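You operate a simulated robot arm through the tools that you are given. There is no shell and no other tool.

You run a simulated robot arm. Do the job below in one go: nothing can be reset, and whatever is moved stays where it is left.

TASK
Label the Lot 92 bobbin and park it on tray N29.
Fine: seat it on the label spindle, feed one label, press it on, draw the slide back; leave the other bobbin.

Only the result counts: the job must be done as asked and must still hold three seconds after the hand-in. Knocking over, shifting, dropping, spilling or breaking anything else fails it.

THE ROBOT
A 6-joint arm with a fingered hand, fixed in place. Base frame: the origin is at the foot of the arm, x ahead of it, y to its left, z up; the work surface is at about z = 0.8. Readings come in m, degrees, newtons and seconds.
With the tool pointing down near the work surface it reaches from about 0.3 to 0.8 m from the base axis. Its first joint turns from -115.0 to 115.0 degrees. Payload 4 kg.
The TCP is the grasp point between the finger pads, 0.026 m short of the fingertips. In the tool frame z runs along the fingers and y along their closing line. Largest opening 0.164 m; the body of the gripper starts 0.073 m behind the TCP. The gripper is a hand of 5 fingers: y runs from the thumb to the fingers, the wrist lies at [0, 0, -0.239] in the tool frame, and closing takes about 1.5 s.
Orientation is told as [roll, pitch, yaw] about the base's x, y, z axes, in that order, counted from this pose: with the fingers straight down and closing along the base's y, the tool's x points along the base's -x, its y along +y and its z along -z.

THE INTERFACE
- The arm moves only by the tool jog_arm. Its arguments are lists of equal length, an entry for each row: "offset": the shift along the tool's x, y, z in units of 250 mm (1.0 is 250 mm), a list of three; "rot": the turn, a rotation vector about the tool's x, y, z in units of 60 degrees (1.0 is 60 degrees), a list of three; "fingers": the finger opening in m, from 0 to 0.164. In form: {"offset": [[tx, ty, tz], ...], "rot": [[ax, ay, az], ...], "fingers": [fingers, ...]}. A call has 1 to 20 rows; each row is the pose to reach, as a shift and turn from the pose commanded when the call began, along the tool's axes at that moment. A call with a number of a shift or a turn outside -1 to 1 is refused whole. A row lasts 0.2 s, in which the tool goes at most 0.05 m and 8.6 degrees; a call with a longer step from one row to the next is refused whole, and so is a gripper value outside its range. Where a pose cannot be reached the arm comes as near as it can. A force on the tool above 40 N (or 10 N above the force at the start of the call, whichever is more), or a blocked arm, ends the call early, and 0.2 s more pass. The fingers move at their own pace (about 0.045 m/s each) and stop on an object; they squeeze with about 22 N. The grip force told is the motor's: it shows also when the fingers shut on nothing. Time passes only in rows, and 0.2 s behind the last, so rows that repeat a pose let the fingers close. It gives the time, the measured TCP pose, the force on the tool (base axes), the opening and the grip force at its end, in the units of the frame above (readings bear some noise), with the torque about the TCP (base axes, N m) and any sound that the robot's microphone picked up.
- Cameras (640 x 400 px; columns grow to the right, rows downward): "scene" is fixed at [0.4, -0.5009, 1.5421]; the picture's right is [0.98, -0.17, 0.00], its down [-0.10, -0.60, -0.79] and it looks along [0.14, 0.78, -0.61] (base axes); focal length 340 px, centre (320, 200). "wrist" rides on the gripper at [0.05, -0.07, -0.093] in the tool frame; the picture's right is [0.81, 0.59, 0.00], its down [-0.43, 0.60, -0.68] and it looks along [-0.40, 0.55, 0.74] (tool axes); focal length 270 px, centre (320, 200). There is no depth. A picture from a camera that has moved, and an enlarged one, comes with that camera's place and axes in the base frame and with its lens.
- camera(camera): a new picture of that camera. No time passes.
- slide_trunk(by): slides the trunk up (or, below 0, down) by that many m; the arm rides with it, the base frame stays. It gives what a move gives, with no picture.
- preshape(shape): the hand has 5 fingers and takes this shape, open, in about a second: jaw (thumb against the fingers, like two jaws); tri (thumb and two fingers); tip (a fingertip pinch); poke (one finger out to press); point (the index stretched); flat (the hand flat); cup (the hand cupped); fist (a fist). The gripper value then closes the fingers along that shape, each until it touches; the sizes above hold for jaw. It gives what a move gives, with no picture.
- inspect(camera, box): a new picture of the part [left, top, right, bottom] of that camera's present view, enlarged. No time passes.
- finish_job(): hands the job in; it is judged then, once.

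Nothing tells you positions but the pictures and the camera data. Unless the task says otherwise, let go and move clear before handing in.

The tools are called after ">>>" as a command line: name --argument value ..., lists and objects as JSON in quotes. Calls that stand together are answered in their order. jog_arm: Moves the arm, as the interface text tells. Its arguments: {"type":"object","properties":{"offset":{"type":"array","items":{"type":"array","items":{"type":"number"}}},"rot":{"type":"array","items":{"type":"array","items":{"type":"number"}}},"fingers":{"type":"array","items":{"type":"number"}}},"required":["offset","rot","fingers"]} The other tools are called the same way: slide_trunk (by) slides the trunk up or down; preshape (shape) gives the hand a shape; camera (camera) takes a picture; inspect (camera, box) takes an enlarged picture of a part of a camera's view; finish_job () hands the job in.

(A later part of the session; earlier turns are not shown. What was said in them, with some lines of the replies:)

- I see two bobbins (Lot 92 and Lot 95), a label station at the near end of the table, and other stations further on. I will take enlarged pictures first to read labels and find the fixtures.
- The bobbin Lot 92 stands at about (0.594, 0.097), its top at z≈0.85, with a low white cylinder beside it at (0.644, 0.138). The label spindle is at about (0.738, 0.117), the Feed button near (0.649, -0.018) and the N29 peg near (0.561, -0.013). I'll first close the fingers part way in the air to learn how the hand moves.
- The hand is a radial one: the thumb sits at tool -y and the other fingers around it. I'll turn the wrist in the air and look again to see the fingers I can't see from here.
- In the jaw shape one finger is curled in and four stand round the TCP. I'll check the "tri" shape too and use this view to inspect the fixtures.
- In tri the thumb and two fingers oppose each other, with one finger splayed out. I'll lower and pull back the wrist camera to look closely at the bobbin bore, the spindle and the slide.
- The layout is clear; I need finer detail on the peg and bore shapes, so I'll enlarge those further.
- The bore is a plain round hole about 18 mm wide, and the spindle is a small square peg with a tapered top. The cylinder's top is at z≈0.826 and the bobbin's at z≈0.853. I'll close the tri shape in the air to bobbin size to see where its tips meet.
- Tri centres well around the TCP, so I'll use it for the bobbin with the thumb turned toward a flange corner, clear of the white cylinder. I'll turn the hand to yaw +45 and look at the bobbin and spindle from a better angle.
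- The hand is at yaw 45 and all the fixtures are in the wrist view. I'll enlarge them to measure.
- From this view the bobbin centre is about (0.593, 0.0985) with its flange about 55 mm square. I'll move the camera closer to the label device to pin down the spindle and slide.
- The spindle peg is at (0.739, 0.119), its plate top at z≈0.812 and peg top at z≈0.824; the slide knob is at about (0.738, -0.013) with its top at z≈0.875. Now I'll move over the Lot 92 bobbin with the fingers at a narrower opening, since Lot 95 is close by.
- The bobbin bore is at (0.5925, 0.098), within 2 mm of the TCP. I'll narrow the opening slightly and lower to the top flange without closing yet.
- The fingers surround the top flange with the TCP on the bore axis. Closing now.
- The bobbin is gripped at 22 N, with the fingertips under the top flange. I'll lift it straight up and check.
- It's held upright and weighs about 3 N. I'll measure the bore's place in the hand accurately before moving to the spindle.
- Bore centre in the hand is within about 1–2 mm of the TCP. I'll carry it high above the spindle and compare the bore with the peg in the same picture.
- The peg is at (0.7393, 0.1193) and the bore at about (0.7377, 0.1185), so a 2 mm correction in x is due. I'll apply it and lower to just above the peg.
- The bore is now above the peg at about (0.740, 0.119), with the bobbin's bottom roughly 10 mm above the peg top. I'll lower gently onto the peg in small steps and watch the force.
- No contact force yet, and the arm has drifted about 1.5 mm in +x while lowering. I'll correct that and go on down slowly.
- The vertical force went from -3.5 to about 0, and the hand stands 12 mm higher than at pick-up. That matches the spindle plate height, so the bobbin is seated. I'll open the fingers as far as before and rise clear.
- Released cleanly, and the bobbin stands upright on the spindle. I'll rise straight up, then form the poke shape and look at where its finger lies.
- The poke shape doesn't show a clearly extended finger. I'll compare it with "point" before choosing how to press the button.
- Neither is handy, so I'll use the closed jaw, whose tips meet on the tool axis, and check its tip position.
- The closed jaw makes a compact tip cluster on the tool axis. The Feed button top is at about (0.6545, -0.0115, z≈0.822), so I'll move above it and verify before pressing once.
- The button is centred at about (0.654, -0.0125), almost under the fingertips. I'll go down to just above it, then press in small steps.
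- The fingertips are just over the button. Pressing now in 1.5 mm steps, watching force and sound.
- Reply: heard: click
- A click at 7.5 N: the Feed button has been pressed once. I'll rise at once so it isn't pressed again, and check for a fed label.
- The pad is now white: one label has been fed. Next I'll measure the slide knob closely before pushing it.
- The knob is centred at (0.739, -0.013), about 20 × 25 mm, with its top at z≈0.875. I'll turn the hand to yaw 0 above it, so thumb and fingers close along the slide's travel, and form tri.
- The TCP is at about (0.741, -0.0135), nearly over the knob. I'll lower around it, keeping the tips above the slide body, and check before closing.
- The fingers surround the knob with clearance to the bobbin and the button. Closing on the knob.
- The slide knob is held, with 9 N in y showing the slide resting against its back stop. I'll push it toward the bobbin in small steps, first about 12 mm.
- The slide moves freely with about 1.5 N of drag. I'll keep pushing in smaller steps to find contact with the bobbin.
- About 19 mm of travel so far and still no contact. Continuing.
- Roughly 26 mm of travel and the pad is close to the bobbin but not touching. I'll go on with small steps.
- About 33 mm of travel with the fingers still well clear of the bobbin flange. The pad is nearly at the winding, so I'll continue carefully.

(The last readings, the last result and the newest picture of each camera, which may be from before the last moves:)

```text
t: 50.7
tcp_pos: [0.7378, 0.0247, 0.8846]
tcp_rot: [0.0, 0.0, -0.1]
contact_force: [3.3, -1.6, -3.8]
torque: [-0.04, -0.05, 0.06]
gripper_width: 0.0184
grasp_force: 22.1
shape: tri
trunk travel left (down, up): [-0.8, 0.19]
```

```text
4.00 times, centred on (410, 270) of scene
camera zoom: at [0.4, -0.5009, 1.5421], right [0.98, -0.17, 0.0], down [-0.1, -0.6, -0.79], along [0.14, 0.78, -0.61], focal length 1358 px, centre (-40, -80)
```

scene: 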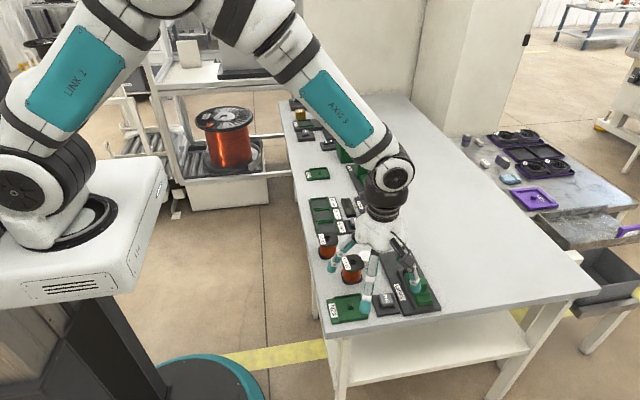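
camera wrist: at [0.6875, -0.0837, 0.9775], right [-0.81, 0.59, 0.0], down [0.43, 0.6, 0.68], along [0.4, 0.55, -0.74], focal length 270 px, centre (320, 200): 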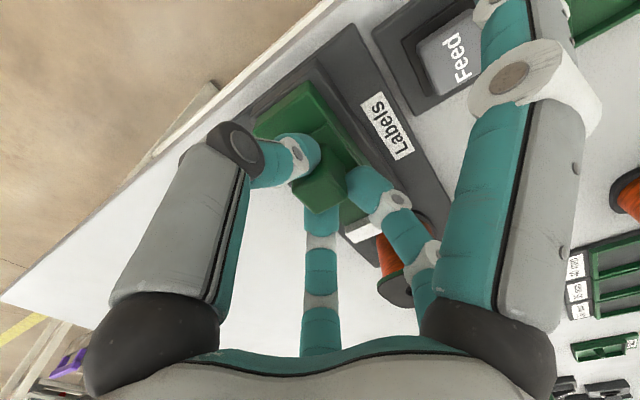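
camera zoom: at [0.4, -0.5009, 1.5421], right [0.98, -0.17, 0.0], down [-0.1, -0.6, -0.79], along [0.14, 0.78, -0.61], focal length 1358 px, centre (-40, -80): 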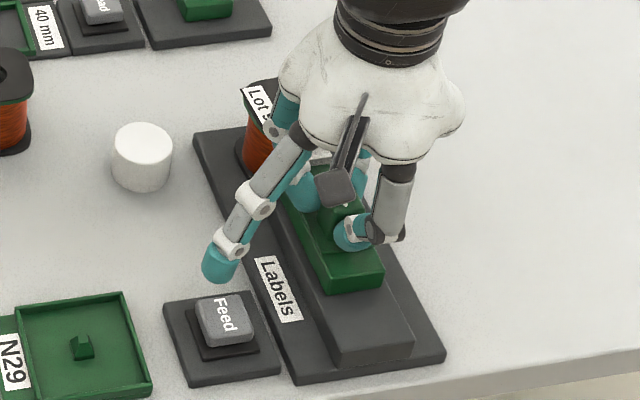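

There's still a small gap between the white label and the winding. I'll go on in 1 mm steps.

>>> jog_arm --offset '[[0, 0.004, 0], [0, 0.008, 0], [0, 0.012, 0], [0, 0.016, 0], [0, 0.02, 0], [0, 0.024, 0]]' --rot '[[0, 0, 0], [0, 0, 0], [0, 0, 0], [0, 0, 0], [0, 0, 0], [0, 0, 0]]' --fingers '[0.01, 0.01, 0.01, 0.01, 0.01, 0.01]'

>>> inspect --camera "wrist" --box '[280, 140, 420, 280]'

>>> inspect --camera "scene" --box '[370, 220, 450, 320]'

```text
t: 52.1
tcp_pos: [0.7393, 0.0306, 0.8857]
tcp_rot: [-0.1, 0.0, 0.0]
contact_force: [0.8, -5.9, -1.2]
torque: [-0.16, -0.01, 0.08]
gripper_width: 0.0184
grasp_force: 22.2
shape: tri
trunk travel left (down, up): [-0.8, 0.19]
```

```text
2.86 times, centred on (350, 210) of wrist
camera zoom: at [0.6874, -0.0398, 0.9777], right [-0.81, 0.59, 0.0], down [0.43, 0.6, 0.68], along [0.4, 0.55, -0.74], focal length 772 px, centre (234, 171)
```

zoom: 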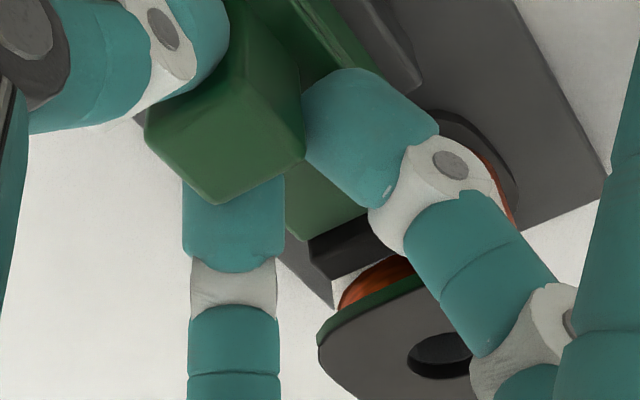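

```text
4.00 times, centred on (410, 270) of scene
camera zoom: at [0.4, -0.5009, 1.5421], right [0.98, -0.17, 0.0], down [-0.1, -0.6, -0.79], along [0.14, 0.78, -0.61], focal length 1358 px, centre (-40, -80)
```

zoom: 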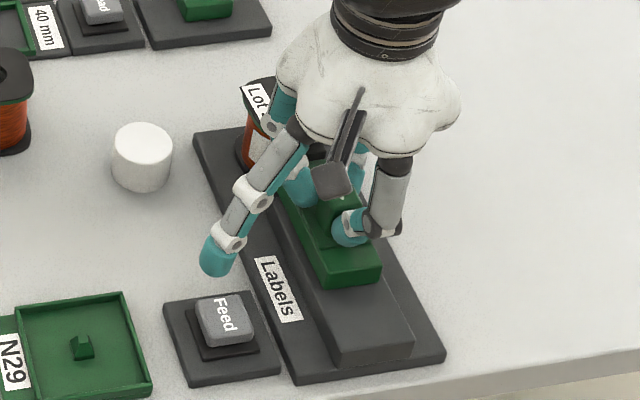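

The label has transferred: the pad is black again and a white label shows on the winding. Now I'll draw the slide back the way it came.

>>> jog_arm --offset '[[0, -0.01, 0], [0, -0.03, 0], [0, -0.05, 0], [0, -0.07, 0], [0, -0.09, 0], [0, -0.11, 0], [0, -0.13, 0], [0, -0.15, 0], [0, -0.165, 0], [0, -0.175, 0], [0, -0.18, 0], [0, -0.184, 0]]' --rot '[[0, 0, 0], [0, 0, 0], [0, 0, 0], [0, 0, 0], [0, 0, 0], [0, 0, 0], [0, 0, 0], [0, 0, 0], [0, 0, 0], [0, 0, 0], [0, 0, 0], [0, 0, 0]]' --fingers '[0.01, 0.01, 0.01, 0.01, 0.01, 0.01, 0.01, 0.01, 0.01, 0.01, 0.01, 0.01]'

>>> camera --camera "wrist"

>>> inspect --camera "scene" --box '[370, 220, 450, 320]'

```text
t: 54.7
tcp_pos: [0.7384, -0.0128, 0.8836]
tcp_rot: [0.0, 0.1, 0.1]
contact_force: [1.4, 7.4, 1.4]
torque: [0.17, -0.03, 0.05]
gripper_width: 0.0183
grasp_force: 22.1
shape: tri
trunk travel left (down, up): [-0.8, 0.19]
```

```text
taken
camera wrist: at [0.6873, -0.0828, 0.9774], right [-0.81, 0.59, 0.0], down [0.43, 0.6, 0.68], along [0.4, 0.55, -0.74], focal length 270 px, centre (320, 200)
```

wrist: 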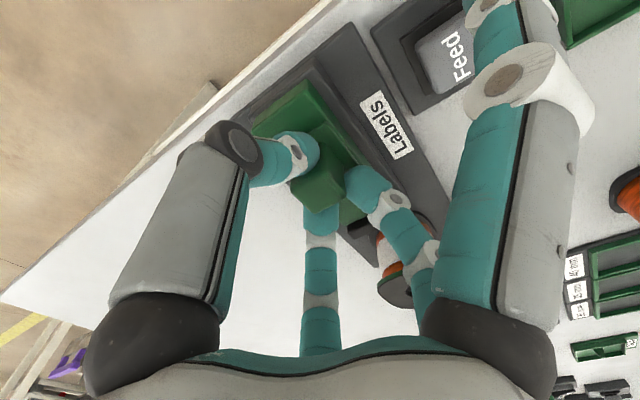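

```text
4.00 times, centred on (410, 270) of scene
camera zoom: at [0.4, -0.5009, 1.5421], right [0.98, -0.17, 0.0], down [-0.1, -0.6, -0.79], along [0.14, 0.78, -0.61], focal length 1358 px, centre (-40, -80)
```

zoom: 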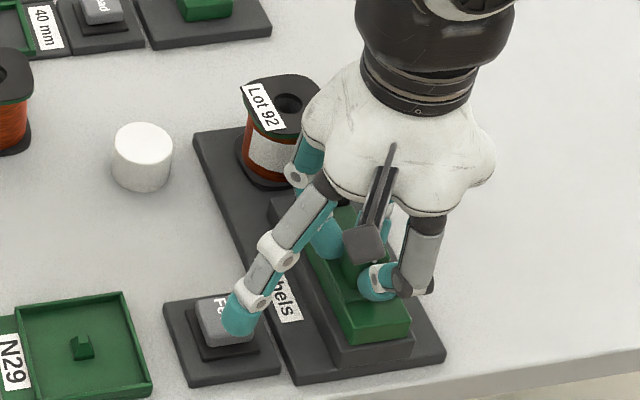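

The slide is back against its stop, and the label is on the winding. Opening and rising clear.

>>> jog_arm --offset '[[0, 0.003, 0], [0, 0.003, 0], [0, 0.003, 0], [0, 0.003, 0], [0, 0.003, -0.06], [0, 0.003, -0.16], [0, 0.003, -0.28], [0, 0.003, -0.4], [0, 0.003, -0.5], [0, 0.003, -0.5]]' --rot '[[0, 0, 0], [0, 0, 0], [0, 0, 0], [0, 0, 0], [0, 0, 0], [0, 0, 0], [0, 0, 0], [0, 0, 0], [0, 0, 0], [0, 0, 0]]' --fingers '[0.04, 0.06, 0.08, 0.08, 0.08, 0.08, 0.08, 0.08, 0.08, 0.08]'

>>> camera --camera "wrist"

>>> inspect --camera "scene" --box '[370, 220, 450, 320]'

```text
t: 56.9
tcp_pos: [0.7381, -0.0122, 1.0107]
tcp_rot: [0.0, -0.1, 0.1]
contact_force: [0.0, 0.2, 1.3]
torque: [-0.01, 0.01, 0.02]
gripper_width: 0.0797
grasp_force: 0.1
shape: tri
trunk travel left (down, up): [-0.8, 0.19]
```

```text
taken
camera wrist: at [0.687, -0.0834, 1.103], right [-0.81, 0.59, 0.0], down [0.43, 0.6, 0.68], along [0.4, 0.55, -0.74], focal length 270 px, centre (320, 200)
```

wrist: 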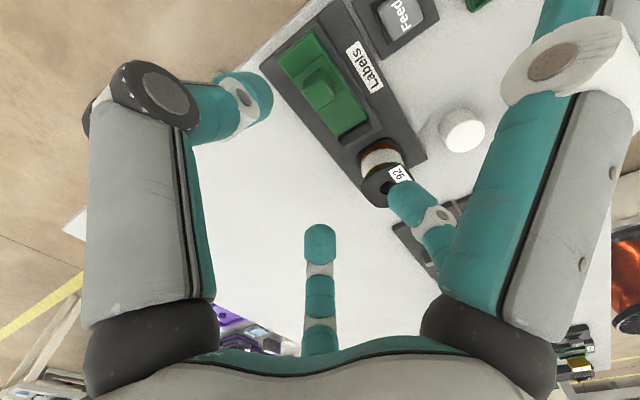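

```text
4.00 times, centred on (410, 270) of scene
camera zoom: at [0.4, -0.5009, 1.5421], right [0.98, -0.17, 0.0], down [-0.1, -0.6, -0.79], along [0.14, 0.78, -0.61], focal length 1358 px, centre (-40, -80)
```

zoom: 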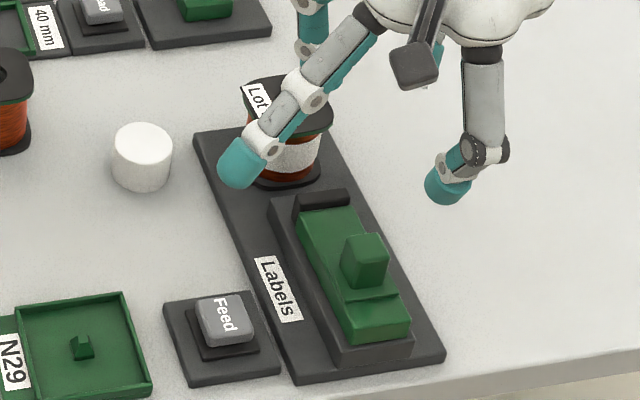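

The slide sits where it started and the label is on the bobbin. I'll go back above the bobbin at yaw 45, the grip that worked before, and check its position.

>>> jog_arm --offset '[[-0.001, 0.09, 0], [-0.003, 0.18, 0], [-0.004, 0.27, 0], [-0.005, 0.36, 0], [-0.007, 0.45, 0], [-0.008, 0.539, 0], [-0.008, 0.539, 0]]' --rot '[[0, 0, -0.125], [0, 0, -0.25], [0, 0, -0.375], [0, 0, -0.5], [0, 0, -0.625], [0, 0, -0.75], [0, 0, -0.75]]' --fingers '[0.085, 0.085, 0.085, 0.085, 0.085, 0.085, 0.085]'

>>> camera --camera "wrist"

>>> inspect --camera "wrist" --box '[250, 0, 400, 150]'

>>> inspect --camera "scene" --box '[360, 210, 430, 280]'

```text
t: 58.5
tcp_pos: [0.741, 0.1214, 1.0072]
tcp_rot: [0.0, -0.1, 45.1]
contact_force: [0.3, 0.4, -0.4]
torque: [0.02, 0.01, 0.0]
gripper_width: 0.0847
grasp_force: 0.1
shape: tri
trunk travel left (down, up): [-0.8, 0.19]
```

```text
taken
camera wrist: at [0.7539, 0.035, 1.1017], right [-0.99, -0.16, 0.0], down [-0.12, 0.73, 0.68], along [-0.11, 0.67, -0.74], focal length 270 px, centre (320, 200)
```

wrist: 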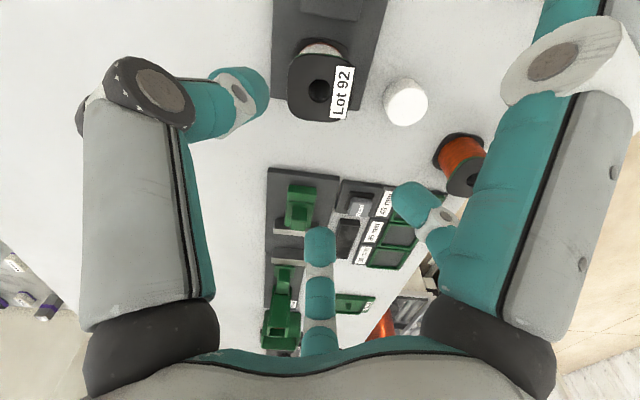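

```text
2.67 times, centred on (325, 75) of wrist
camera zoom: at [0.7539, 0.035, 1.1017], right [-0.99, -0.16, 0.0], down [-0.12, 0.73, 0.68], along [-0.11, 0.67, -0.74], focal length 721 px, centre (307, 533)
```

zoom: 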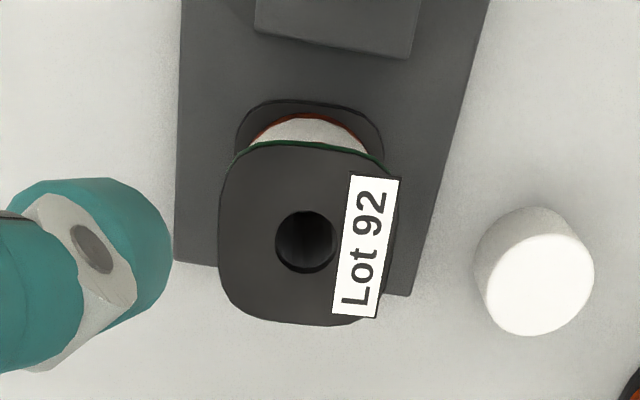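

```text
5.71 times, centred on (395, 245) of scene
camera zoom: at [0.4, -0.5009, 1.5421], right [0.98, -0.17, 0.0], down [-0.1, -0.6, -0.79], along [0.14, 0.78, -0.61], focal length 1940 px, centre (-109, -57)
```

zoom: 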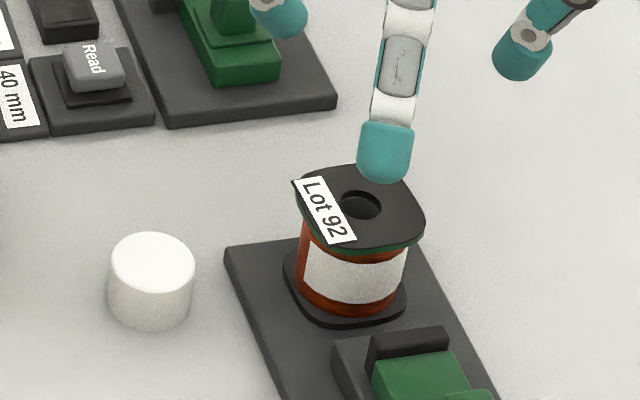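

The bobbin sits well on the spindle with its label round the front, and its bore at (0.7405, 0.121) is aligned with the TCP. Lowering to the same grip height as before.

>>> jog_arm --offset '[[-0.0014, 0.0042, 0.1], [-0.0014, 0.0042, 0.2], [-0.0014, 0.0042, 0.3], [-0.0014, 0.0042, 0.4], [-0.0014, 0.0042, 0.48], [-0.0014, 0.0042, 0.55], [-0.0014, 0.0042, 0.604], [-0.0014, 0.0042, 0.604]]' --rot '[[0, 0, 0], [0, 0, 0], [0, 0, 0], [0, 0, 0], [0, 0, 0], [0, 0, 0], [0, 0, 0], [0, 0, 0]]' --fingers '[0.085, 0.085, 0.085, 0.085, 0.085, 0.085, 0.085, 0.085]'

>>> inspect --camera "wrist" --box '[200, 60, 460, 270]'

>>> inspect --camera "scene" --box '[360, 210, 430, 280]'

```text
t: 60.3
tcp_pos: [0.7412, 0.1216, 0.859]
tcp_rot: [0.0, 0.0, 45.0]
contact_force: [0.6, 0.5, -0.2]
torque: [0.01, -0.02, 0.01]
gripper_width: 0.0847
grasp_force: 0.0
shape: tri
trunk travel left (down, up): [-0.8, 0.19]
```

```text
1.90 times, centred on (330, 165) of wrist
camera zoom: at [0.7535, 0.0363, 0.9521], right [-0.99, -0.16, 0.0], down [-0.12, 0.73, 0.68], along [-0.11, 0.67, -0.74], focal length 515 px, centre (301, 267)
```

zoom: 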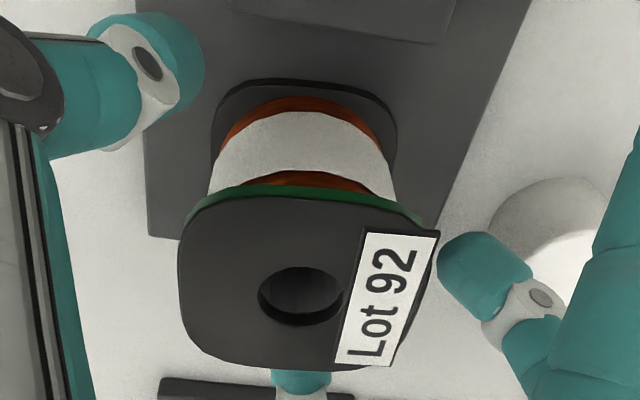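

```text
5.71 times, centred on (395, 245) of scene
camera zoom: at [0.4, -0.5009, 1.5421], right [0.98, -0.17, 0.0], down [-0.1, -0.6, -0.79], along [0.14, 0.78, -0.61], focal length 1940 px, centre (-109, -57)
```

zoom: 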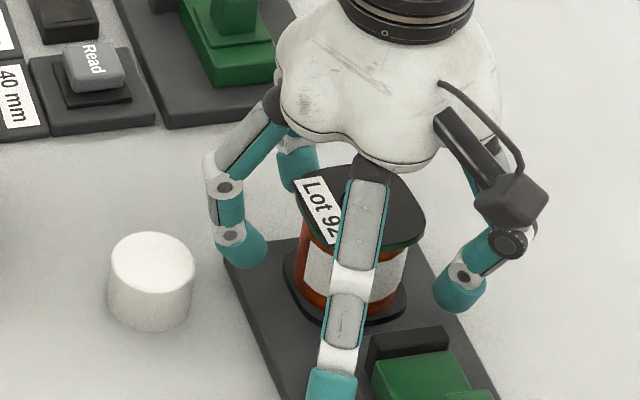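

The fingers are in the same position around the flange as before. Closing, then lifting straight up off the peg.

>>> jog_arm --offset '[[0, 0, 0], [0, 0, 0], [0, 0, 0], [0, 0, 0], [0, 0, 0], [0, 0, 0], [0, 0, 0]]' --rot '[[0, 0, 0], [0, 0, 0], [0, 0, 0], [0, 0, 0], [0, 0, 0], [0, 0, 0], [0, 0, 0]]' --fingers '[0.06, 0.05, 0.04, 0.03, 0.03, 0.03, 0.03]'

>>> inspect --camera "wrist" --box '[240, 90, 420, 270]'

```text
t: 61.9
tcp_pos: [0.7412, 0.1225, 0.8598]
tcp_rot: [-0.1, 0.1, 45.1]
contact_force: [0.1, 1.5, 0.7]
torque: [0.05, 0.07, 0.0]
gripper_width: 0.0362
grasp_force: 21.9
shape: tri
trunk travel left (down, up): [-0.8, 0.19]
```

```text
2.22 times, centred on (330, 180) of wrist
camera zoom: at [0.7536, 0.0364, 0.9519], right [-0.99, -0.16, 0.0], down [-0.12, 0.73, 0.68], along [-0.11, 0.67, -0.74], focal length 601 px, centre (298, 244)
```

zoom: 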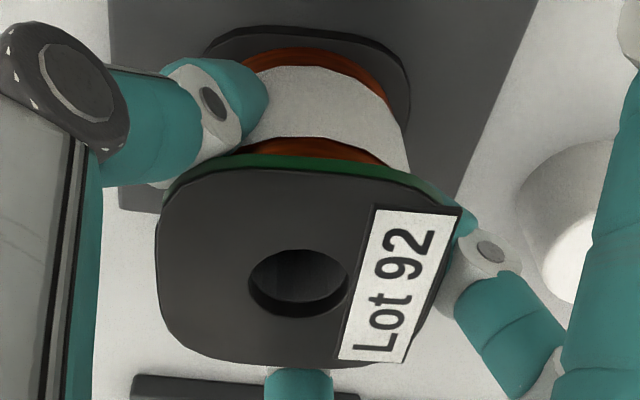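

Gripped at 22 N. Lifting straight up.

>>> jog_arm --offset '[[0, 0, -0.02], [0, 0, -0.05], [0, 0, -0.1], [0, 0, -0.18], [0, 0, -0.27], [0, 0, -0.36], [0, 0, -0.36]]' --rot '[[0, 0, 0], [0, 0, 0], [0, 0, 0], [0, 0, 0], [0, 0, 0], [0, 0, 0], [0, 0, 0]]' --fingers '[0.03, 0.03, 0.03, 0.03, 0.03, 0.03, 0.03]'

>>> inspect --camera "wrist" --box '[240, 90, 420, 270]'

>>> inspect --camera "scene" --box '[340, 190, 460, 310]'

```text
t: 63.5
tcp_pos: [0.7405, 0.1221, 0.9487]
tcp_rot: [0.0, -0.1, 44.9]
contact_force: [0.3, -0.6, -3.8]
torque: [-0.01, -0.02, 0.02]
gripper_width: 0.0363
grasp_force: 22.2
shape: tri
trunk travel left (down, up): [-0.8, 0.19]
```

```text
2.22 times, centred on (330, 180) of wrist
camera zoom: at [0.7532, 0.0363, 1.0417], right [-0.99, -0.16, 0.0], down [-0.12, 0.73, 0.68], along [-0.11, 0.67, -0.74], focal length 601 px, centre (298, 244)
```

zoom: 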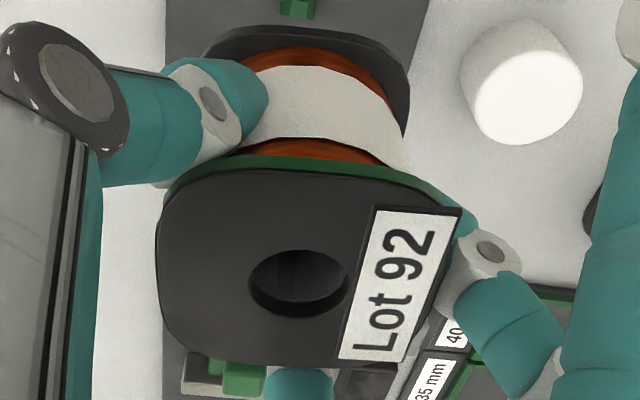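

```text
3.33 times, centred on (400, 250) of scene
camera zoom: at [0.4, -0.5009, 1.5421], right [0.98, -0.17, 0.0], down [-0.1, -0.6, -0.79], along [0.14, 0.78, -0.61], focal length 1132 px, centre (53, 33)
```

zoom: 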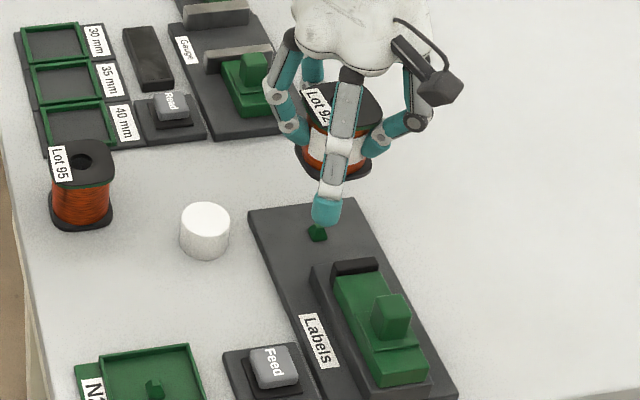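

The bobbin is off the spindle with its label on, and the bore lies on the TCP axis. I'll carry it above tray N29 and view the tray peg beneath it.

>>> jog_arm --offset '[[0.1, 0.0156, 0], [0.22, 0.034, 0], [0.35, 0.0545, 0], [0.48, 0.0747, 0], [0.61, 0.095, 0], [0.74, 0.1152, 0], [0.8522, 0.1327, 0], [0.8522, 0.1327, 0]]' --rot '[[0, 0, 0], [0, 0, 0], [0, 0, 0], [0, 0, 0], [0, 0, 0], [0, 0, 0], [0, 0, 0], [0, 0, 0]]' --fingers '[0.03, 0.03, 0.03, 0.03, 0.03, 0.03, 0.03, 0.03]'

>>> camera --camera "wrist"

>>> inspect --camera "wrist" --box '[220, 30, 420, 230]'

>>> inspect --camera "scene" --box '[300, 220, 400, 330]'

```text
t: 65.3
tcp_pos: [0.5636, -0.0063, 0.9498]
tcp_rot: [0.0, 0.1, 45.1]
contact_force: [0.0, 0.0, -3.8]
torque: [-0.01, 0.04, 0.01]
gripper_width: 0.0358
grasp_force: 22.1
shape: tri
trunk travel left (down, up): [-0.8, 0.19]
```

```text
taken
camera wrist: at [0.5783, -0.0908, 1.0418], right [-0.99, -0.16, 0.0], down [-0.12, 0.73, 0.68], along [-0.11, 0.67, -0.74], focal length 270 px, centre (320, 200)
```

wrist: 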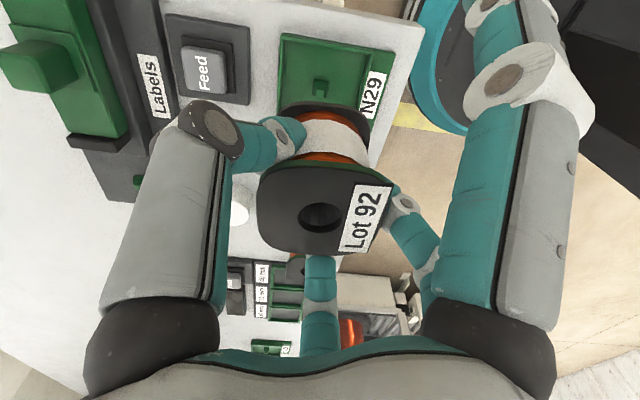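

```text
2.00 times, centred on (320, 130) of wrist
camera zoom: at [0.5783, -0.0908, 1.0418], right [-0.99, -0.16, 0.0], down [-0.12, 0.73, 0.68], along [-0.11, 0.67, -0.74], focal length 541 px, centre (320, 340)
```

zoom: 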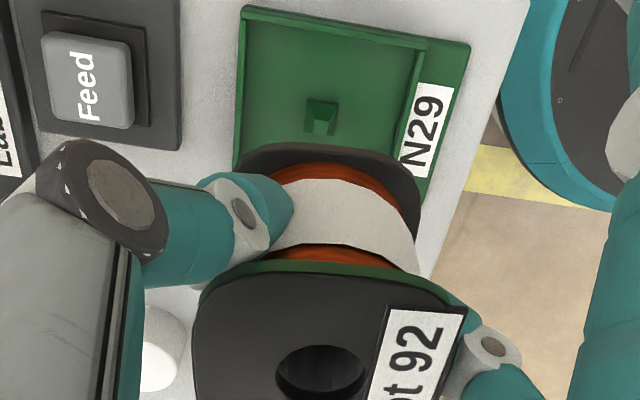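

```text
3.64 times, centred on (350, 275) of scene
camera zoom: at [0.4, -0.5009, 1.5421], right [0.98, -0.17, 0.0], down [-0.1, -0.6, -0.79], along [0.14, 0.78, -0.61], focal length 1234 px, centre (211, -73)
```

zoom: 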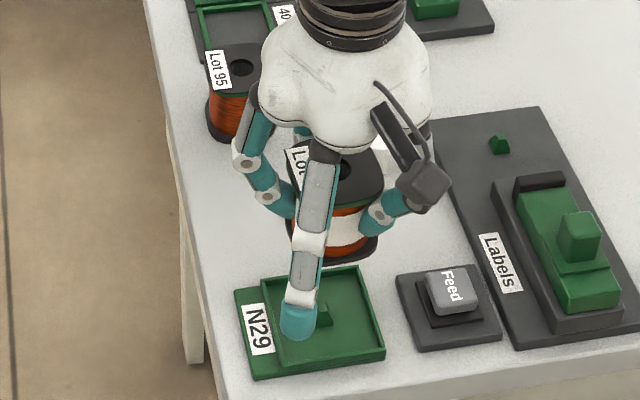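

The tray peg is at (0.5645, -0.006) and the bore is right over it at (0.5644, -0.0058). Lowering to just above the peg.

>>> jog_arm --offset '[[0, 0, 0.08], [0, 0, 0.16], [0, 0, 0.23], [0, 0, 0.29], [0, 0, 0.29]]' --rot '[[0, 0, 0], [0, 0, 0], [0, 0, 0], [0, 0, 0], [0, 0, 0]]' --fingers '[0.03, 0.03, 0.03, 0.03, 0.03]'

>>> inspect --camera "wrist" --box '[220, 30, 420, 280]'

>>> inspect --camera "scene" --box '[300, 230, 400, 330]'

```text
t: 66.5
tcp_pos: [0.5663, -0.0051, 0.8769]
tcp_rot: [0.0, 0.0, 45.0]
contact_force: [-0.9, 0.2, -3.4]
torque: [0.03, -0.02, 0.01]
gripper_width: 0.036
grasp_force: 22.1
shape: tri
trunk travel left (down, up): [-0.8, 0.19]
```

```text
1.60 times, centred on (320, 155) of wrist
camera zoom: at [0.5792, -0.0902, 0.9693], right [-0.99, -0.16, 0.0], down [-0.12, 0.73, 0.68], along [-0.11, 0.67, -0.74], focal length 432 px, centre (320, 272)
```

zoom: 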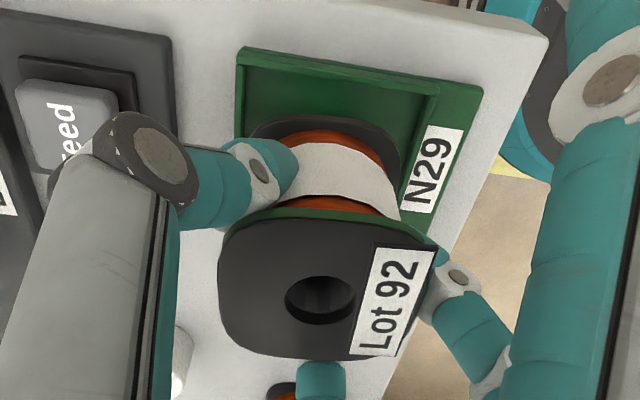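

```text
4.00 times, centred on (350, 280) of scene
camera zoom: at [0.4, -0.5009, 1.5421], right [0.98, -0.17, 0.0], down [-0.1, -0.6, -0.79], along [0.14, 0.78, -0.61], focal length 1358 px, centre (200, -120)
```

zoom: 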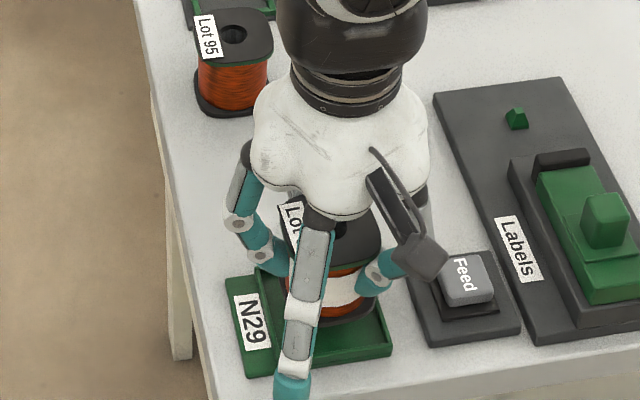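

The bore is within 1 mm of the peg. Lowering gently onto it.

>>> jog_arm --offset '[[0.004, 0.0006, 0.012], [0.004, 0.0006, 0.024], [0.004, 0.0006, 0.036], [0.004, 0.0006, 0.048], [0.004, 0.0006, 0.058], [0.004, 0.0006, 0.068], [0.004, 0.0006, 0.076], [0.004, 0.0006, 0.076]]' --rot '[[0, 0, 0], [0, 0, 0], [0, 0, 0], [0, 0, 0], [0, 0, 0], [0, 0, 0], [0, 0, 0], [0, 0, 0]]' --fingers '[0.03, 0.03, 0.03, 0.03, 0.03, 0.03, 0.03, 0.03]'

>>> inspect --camera "wrist" --box '[220, 30, 420, 280]'

>>> inspect --camera "scene" --box '[300, 230, 400, 330]'

```text
t: 68.3
tcp_pos: [0.5649, -0.0061, 0.8578]
tcp_rot: [0.0, 0.0, 45.0]
contact_force: [0.7, 0.6, -3.1]
torque: [0.0, 0.03, 0.0]
gripper_width: 0.0358
grasp_force: 21.9
shape: tri
trunk travel left (down, up): [-0.8, 0.19]
```

```text
1.60 times, centred on (320, 155) of wrist
camera zoom: at [0.578, -0.0918, 0.95], right [-0.99, -0.16, 0.0], down [-0.12, 0.73, 0.68], along [-0.11, 0.67, -0.74], focal length 432 px, centre (320, 272)
```

zoom: 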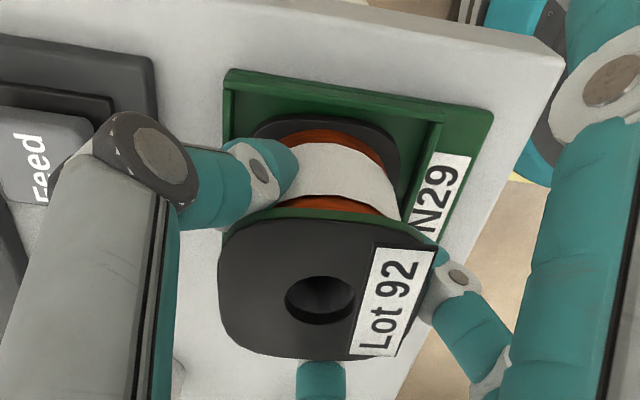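

```text
4.00 times, centred on (350, 280) of scene
camera zoom: at [0.4, -0.5009, 1.5421], right [0.98, -0.17, 0.0], down [-0.1, -0.6, -0.79], along [0.14, 0.78, -0.61], focal length 1358 px, centre (200, -120)
```

zoom: 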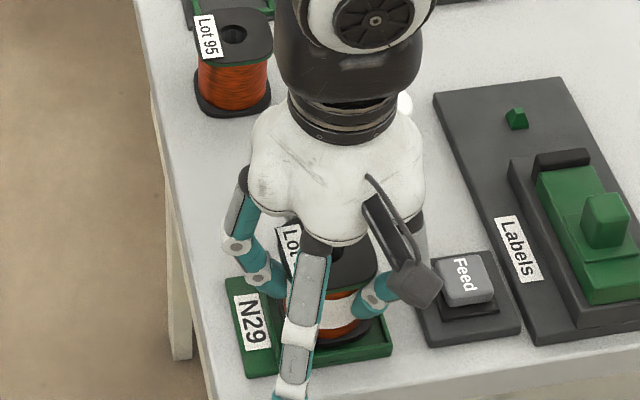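

No contact force and the bottom is now below the peg top, so the peg is in the bore. I'll go on down in 1 mm steps until the tray floor takes the weight.

>>> jog_arm --offset '[[0, 0, 0.005], [0, 0, 0.01], [0, 0, 0.015], [0, 0, 0.02], [0, 0, 0.02]]' --rot '[[0, 0, 0], [0, 0, 0], [0, 0, 0], [0, 0, 0], [0, 0, 0]]' --fingers '[0.03, 0.03, 0.03, 0.03, 0.03]'

```text
t: 69.5
tcp_pos: [0.565, -0.0053, 0.8532]
tcp_rot: [0.1, 0.1, 44.9]
contact_force: [0.1, 0.1, 0.2]
torque: [0.05, 0.05, 0.0]
gripper_width: 0.0358
grasp_force: 22.3
shape: tri
trunk travel left (down, up): [-0.8, 0.19]
```

The tray floor now takes the weight, at the height expected for a seated bobbin. A quick check, then release.

>>> inspect --camera "wrist" --box '[220, 30, 420, 280]'

>>> jog_arm --offset '[[0, 0, 0], [0, 0, 0], [0, 0, 0], [0, 0, 0], [0, 0, 0], [0, 0, 0]]' --rot '[[0, 0, 0], [0, 0, 0], [0, 0, 0], [0, 0, 0], [0, 0, 0], [0, 0, 0]]' --fingers '[0.05, 0.065, 0.082, 0.09, 0.09, 0.09]'

>>> inspect --camera "wrist" --box '[220, 30, 420, 280]'

>>> inspect --camera "scene" --box '[300, 230, 400, 330]'

```text
1.60 times, centred on (320, 155) of wrist
camera zoom: at [0.5777, -0.0913, 0.9459], right [-0.99, -0.16, 0.0], down [-0.12, 0.73, 0.68], along [-0.11, 0.67, -0.74], focal length 432 px, centre (320, 272)
```

zoom: 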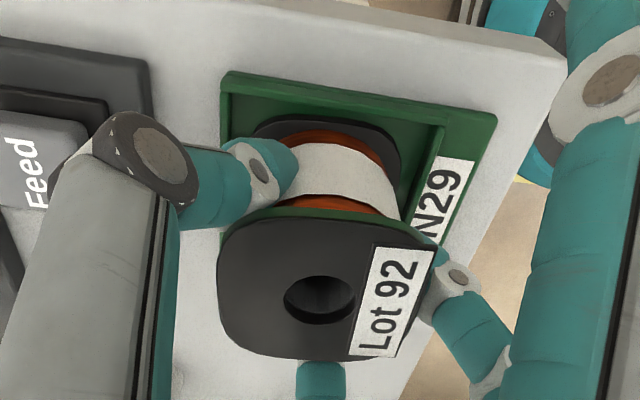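

```text
t: 70.9
tcp_pos: [0.5646, -0.0053, 0.854]
tcp_rot: [0.0, 0.0, 45.0]
contact_force: [0.0, 0.3, 0.1]
torque: [-0.01, 0.02, 0.02]
gripper_width: 0.0895
grasp_force: 0.0
shape: tri
trunk travel left (down, up): [-0.8, 0.19]
```

```text
1.60 times, centred on (320, 155) of wrist
camera zoom: at [0.5774, -0.0912, 0.9458], right [-0.99, -0.16, 0.0], down [-0.12, 0.73, 0.68], along [-0.11, 0.67, -0.74], focal length 432 px, centre (320, 272)
```

zoom: 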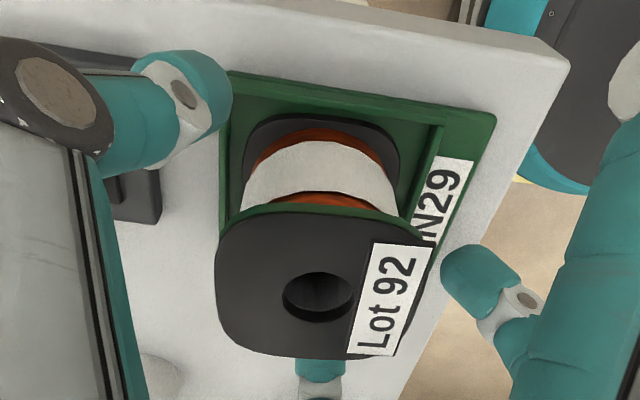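

```text
4.00 times, centred on (350, 280) of scene
camera zoom: at [0.4, -0.5009, 1.5421], right [0.98, -0.17, 0.0], down [-0.1, -0.6, -0.79], along [0.14, 0.78, -0.61], focal length 1358 px, centre (200, -120)
```

zoom: 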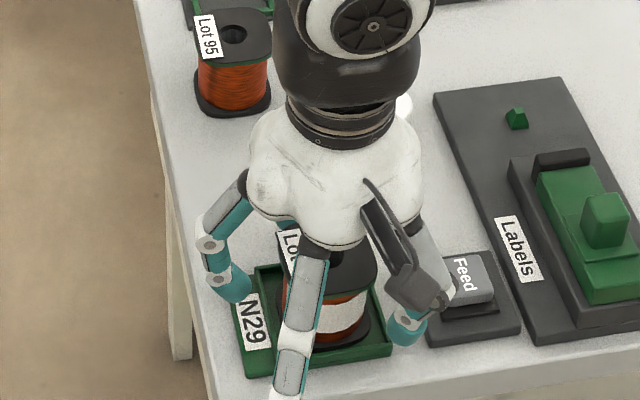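

Released; the bobbin stands in the tray on its peg. I'll rise straight up, move clear, and look over the whole result.

>>> jog_arm --offset '[[0, 0, -0.06], [0, 0, -0.16], [0, 0, -0.3], [0, 0, -0.46], [0, 0, -0.62], [0, 0, -0.76], [0, 0, -0.76]]' --rot '[[0, 0, 0], [0, 0, 0], [0, 0, 0], [0, 0, 0], [0, 0, 0], [0, 0, 0], [0, 0, 0]]' --fingers '[0.09, 0.09, 0.09, 0.09, 0.09, 0.09, 0.09]'

>>> camera --camera "scene"

>>> inspect --camera "scene" --box '[310, 225, 450, 330]'

>>> camera --camera "wrist"

```text
t: 72.5
tcp_pos: [0.5646, -0.0065, 1.0426]
tcp_rot: [0.0, 0.0, 45.0]
contact_force: [-0.2, -0.1, -0.8]
torque: [0.02, 0.02, 0.02]
gripper_width: 0.0895
grasp_force: 0.1
shape: tri
trunk travel left (down, up): [-0.8, 0.19]
```

```text
taken
```

scene: 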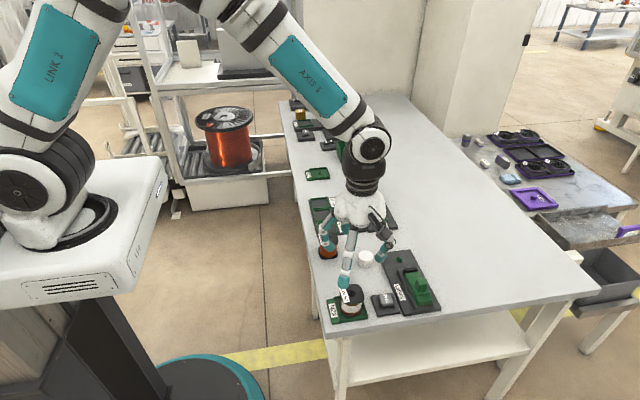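

```text
3.81 times, centred on (380, 278) of scene
camera zoom: at [0.4, -0.5009, 1.5421], right [0.98, -0.17, 0.0], down [-0.1, -0.6, -0.79], along [0.14, 0.78, -0.61], focal length 1293 px, centre (91, -95)
```

zoom: 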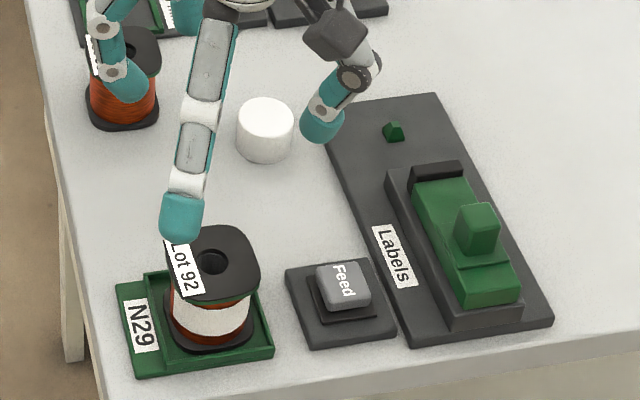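

```text
taken
camera wrist: at [0.5777, -0.0921, 1.1352], right [-0.99, -0.16, 0.0], down [-0.12, 0.73, 0.68], along [-0.11, 0.67, -0.74], focal length 270 px, centre (320, 200)
```

wrist: 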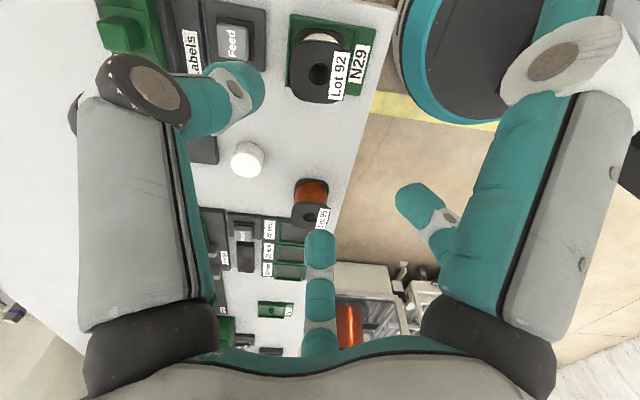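

The Lot 92 bobbin stands on the N29 peg with its label on. The slide is fully back at its starting place, and Lot 95, the white cylinder and the tray haven't moved. The hand is open and well clear, so I'm handing in.

>>> finish_job

```text
The job is handed in.
```

The Lot 92 bobbin is labelled and parked on the peg of tray N29, and I've handed the job in.

- **Label:** I seated the bobbin on the label spindle and pressed Feed once, with one click heard. I then pushed the slide in until the label went onto the winding.
- **Slide:** I drew it back against its stop, and it looks to be where it started.
- **Surroundings:** In the final pictures the Lot 95 bobbin, the white cylinder and the tray look unmoved. The hand is open and well clear.

The last pictures were taken just before hand-in, so I haven't seen the state three seconds after it.
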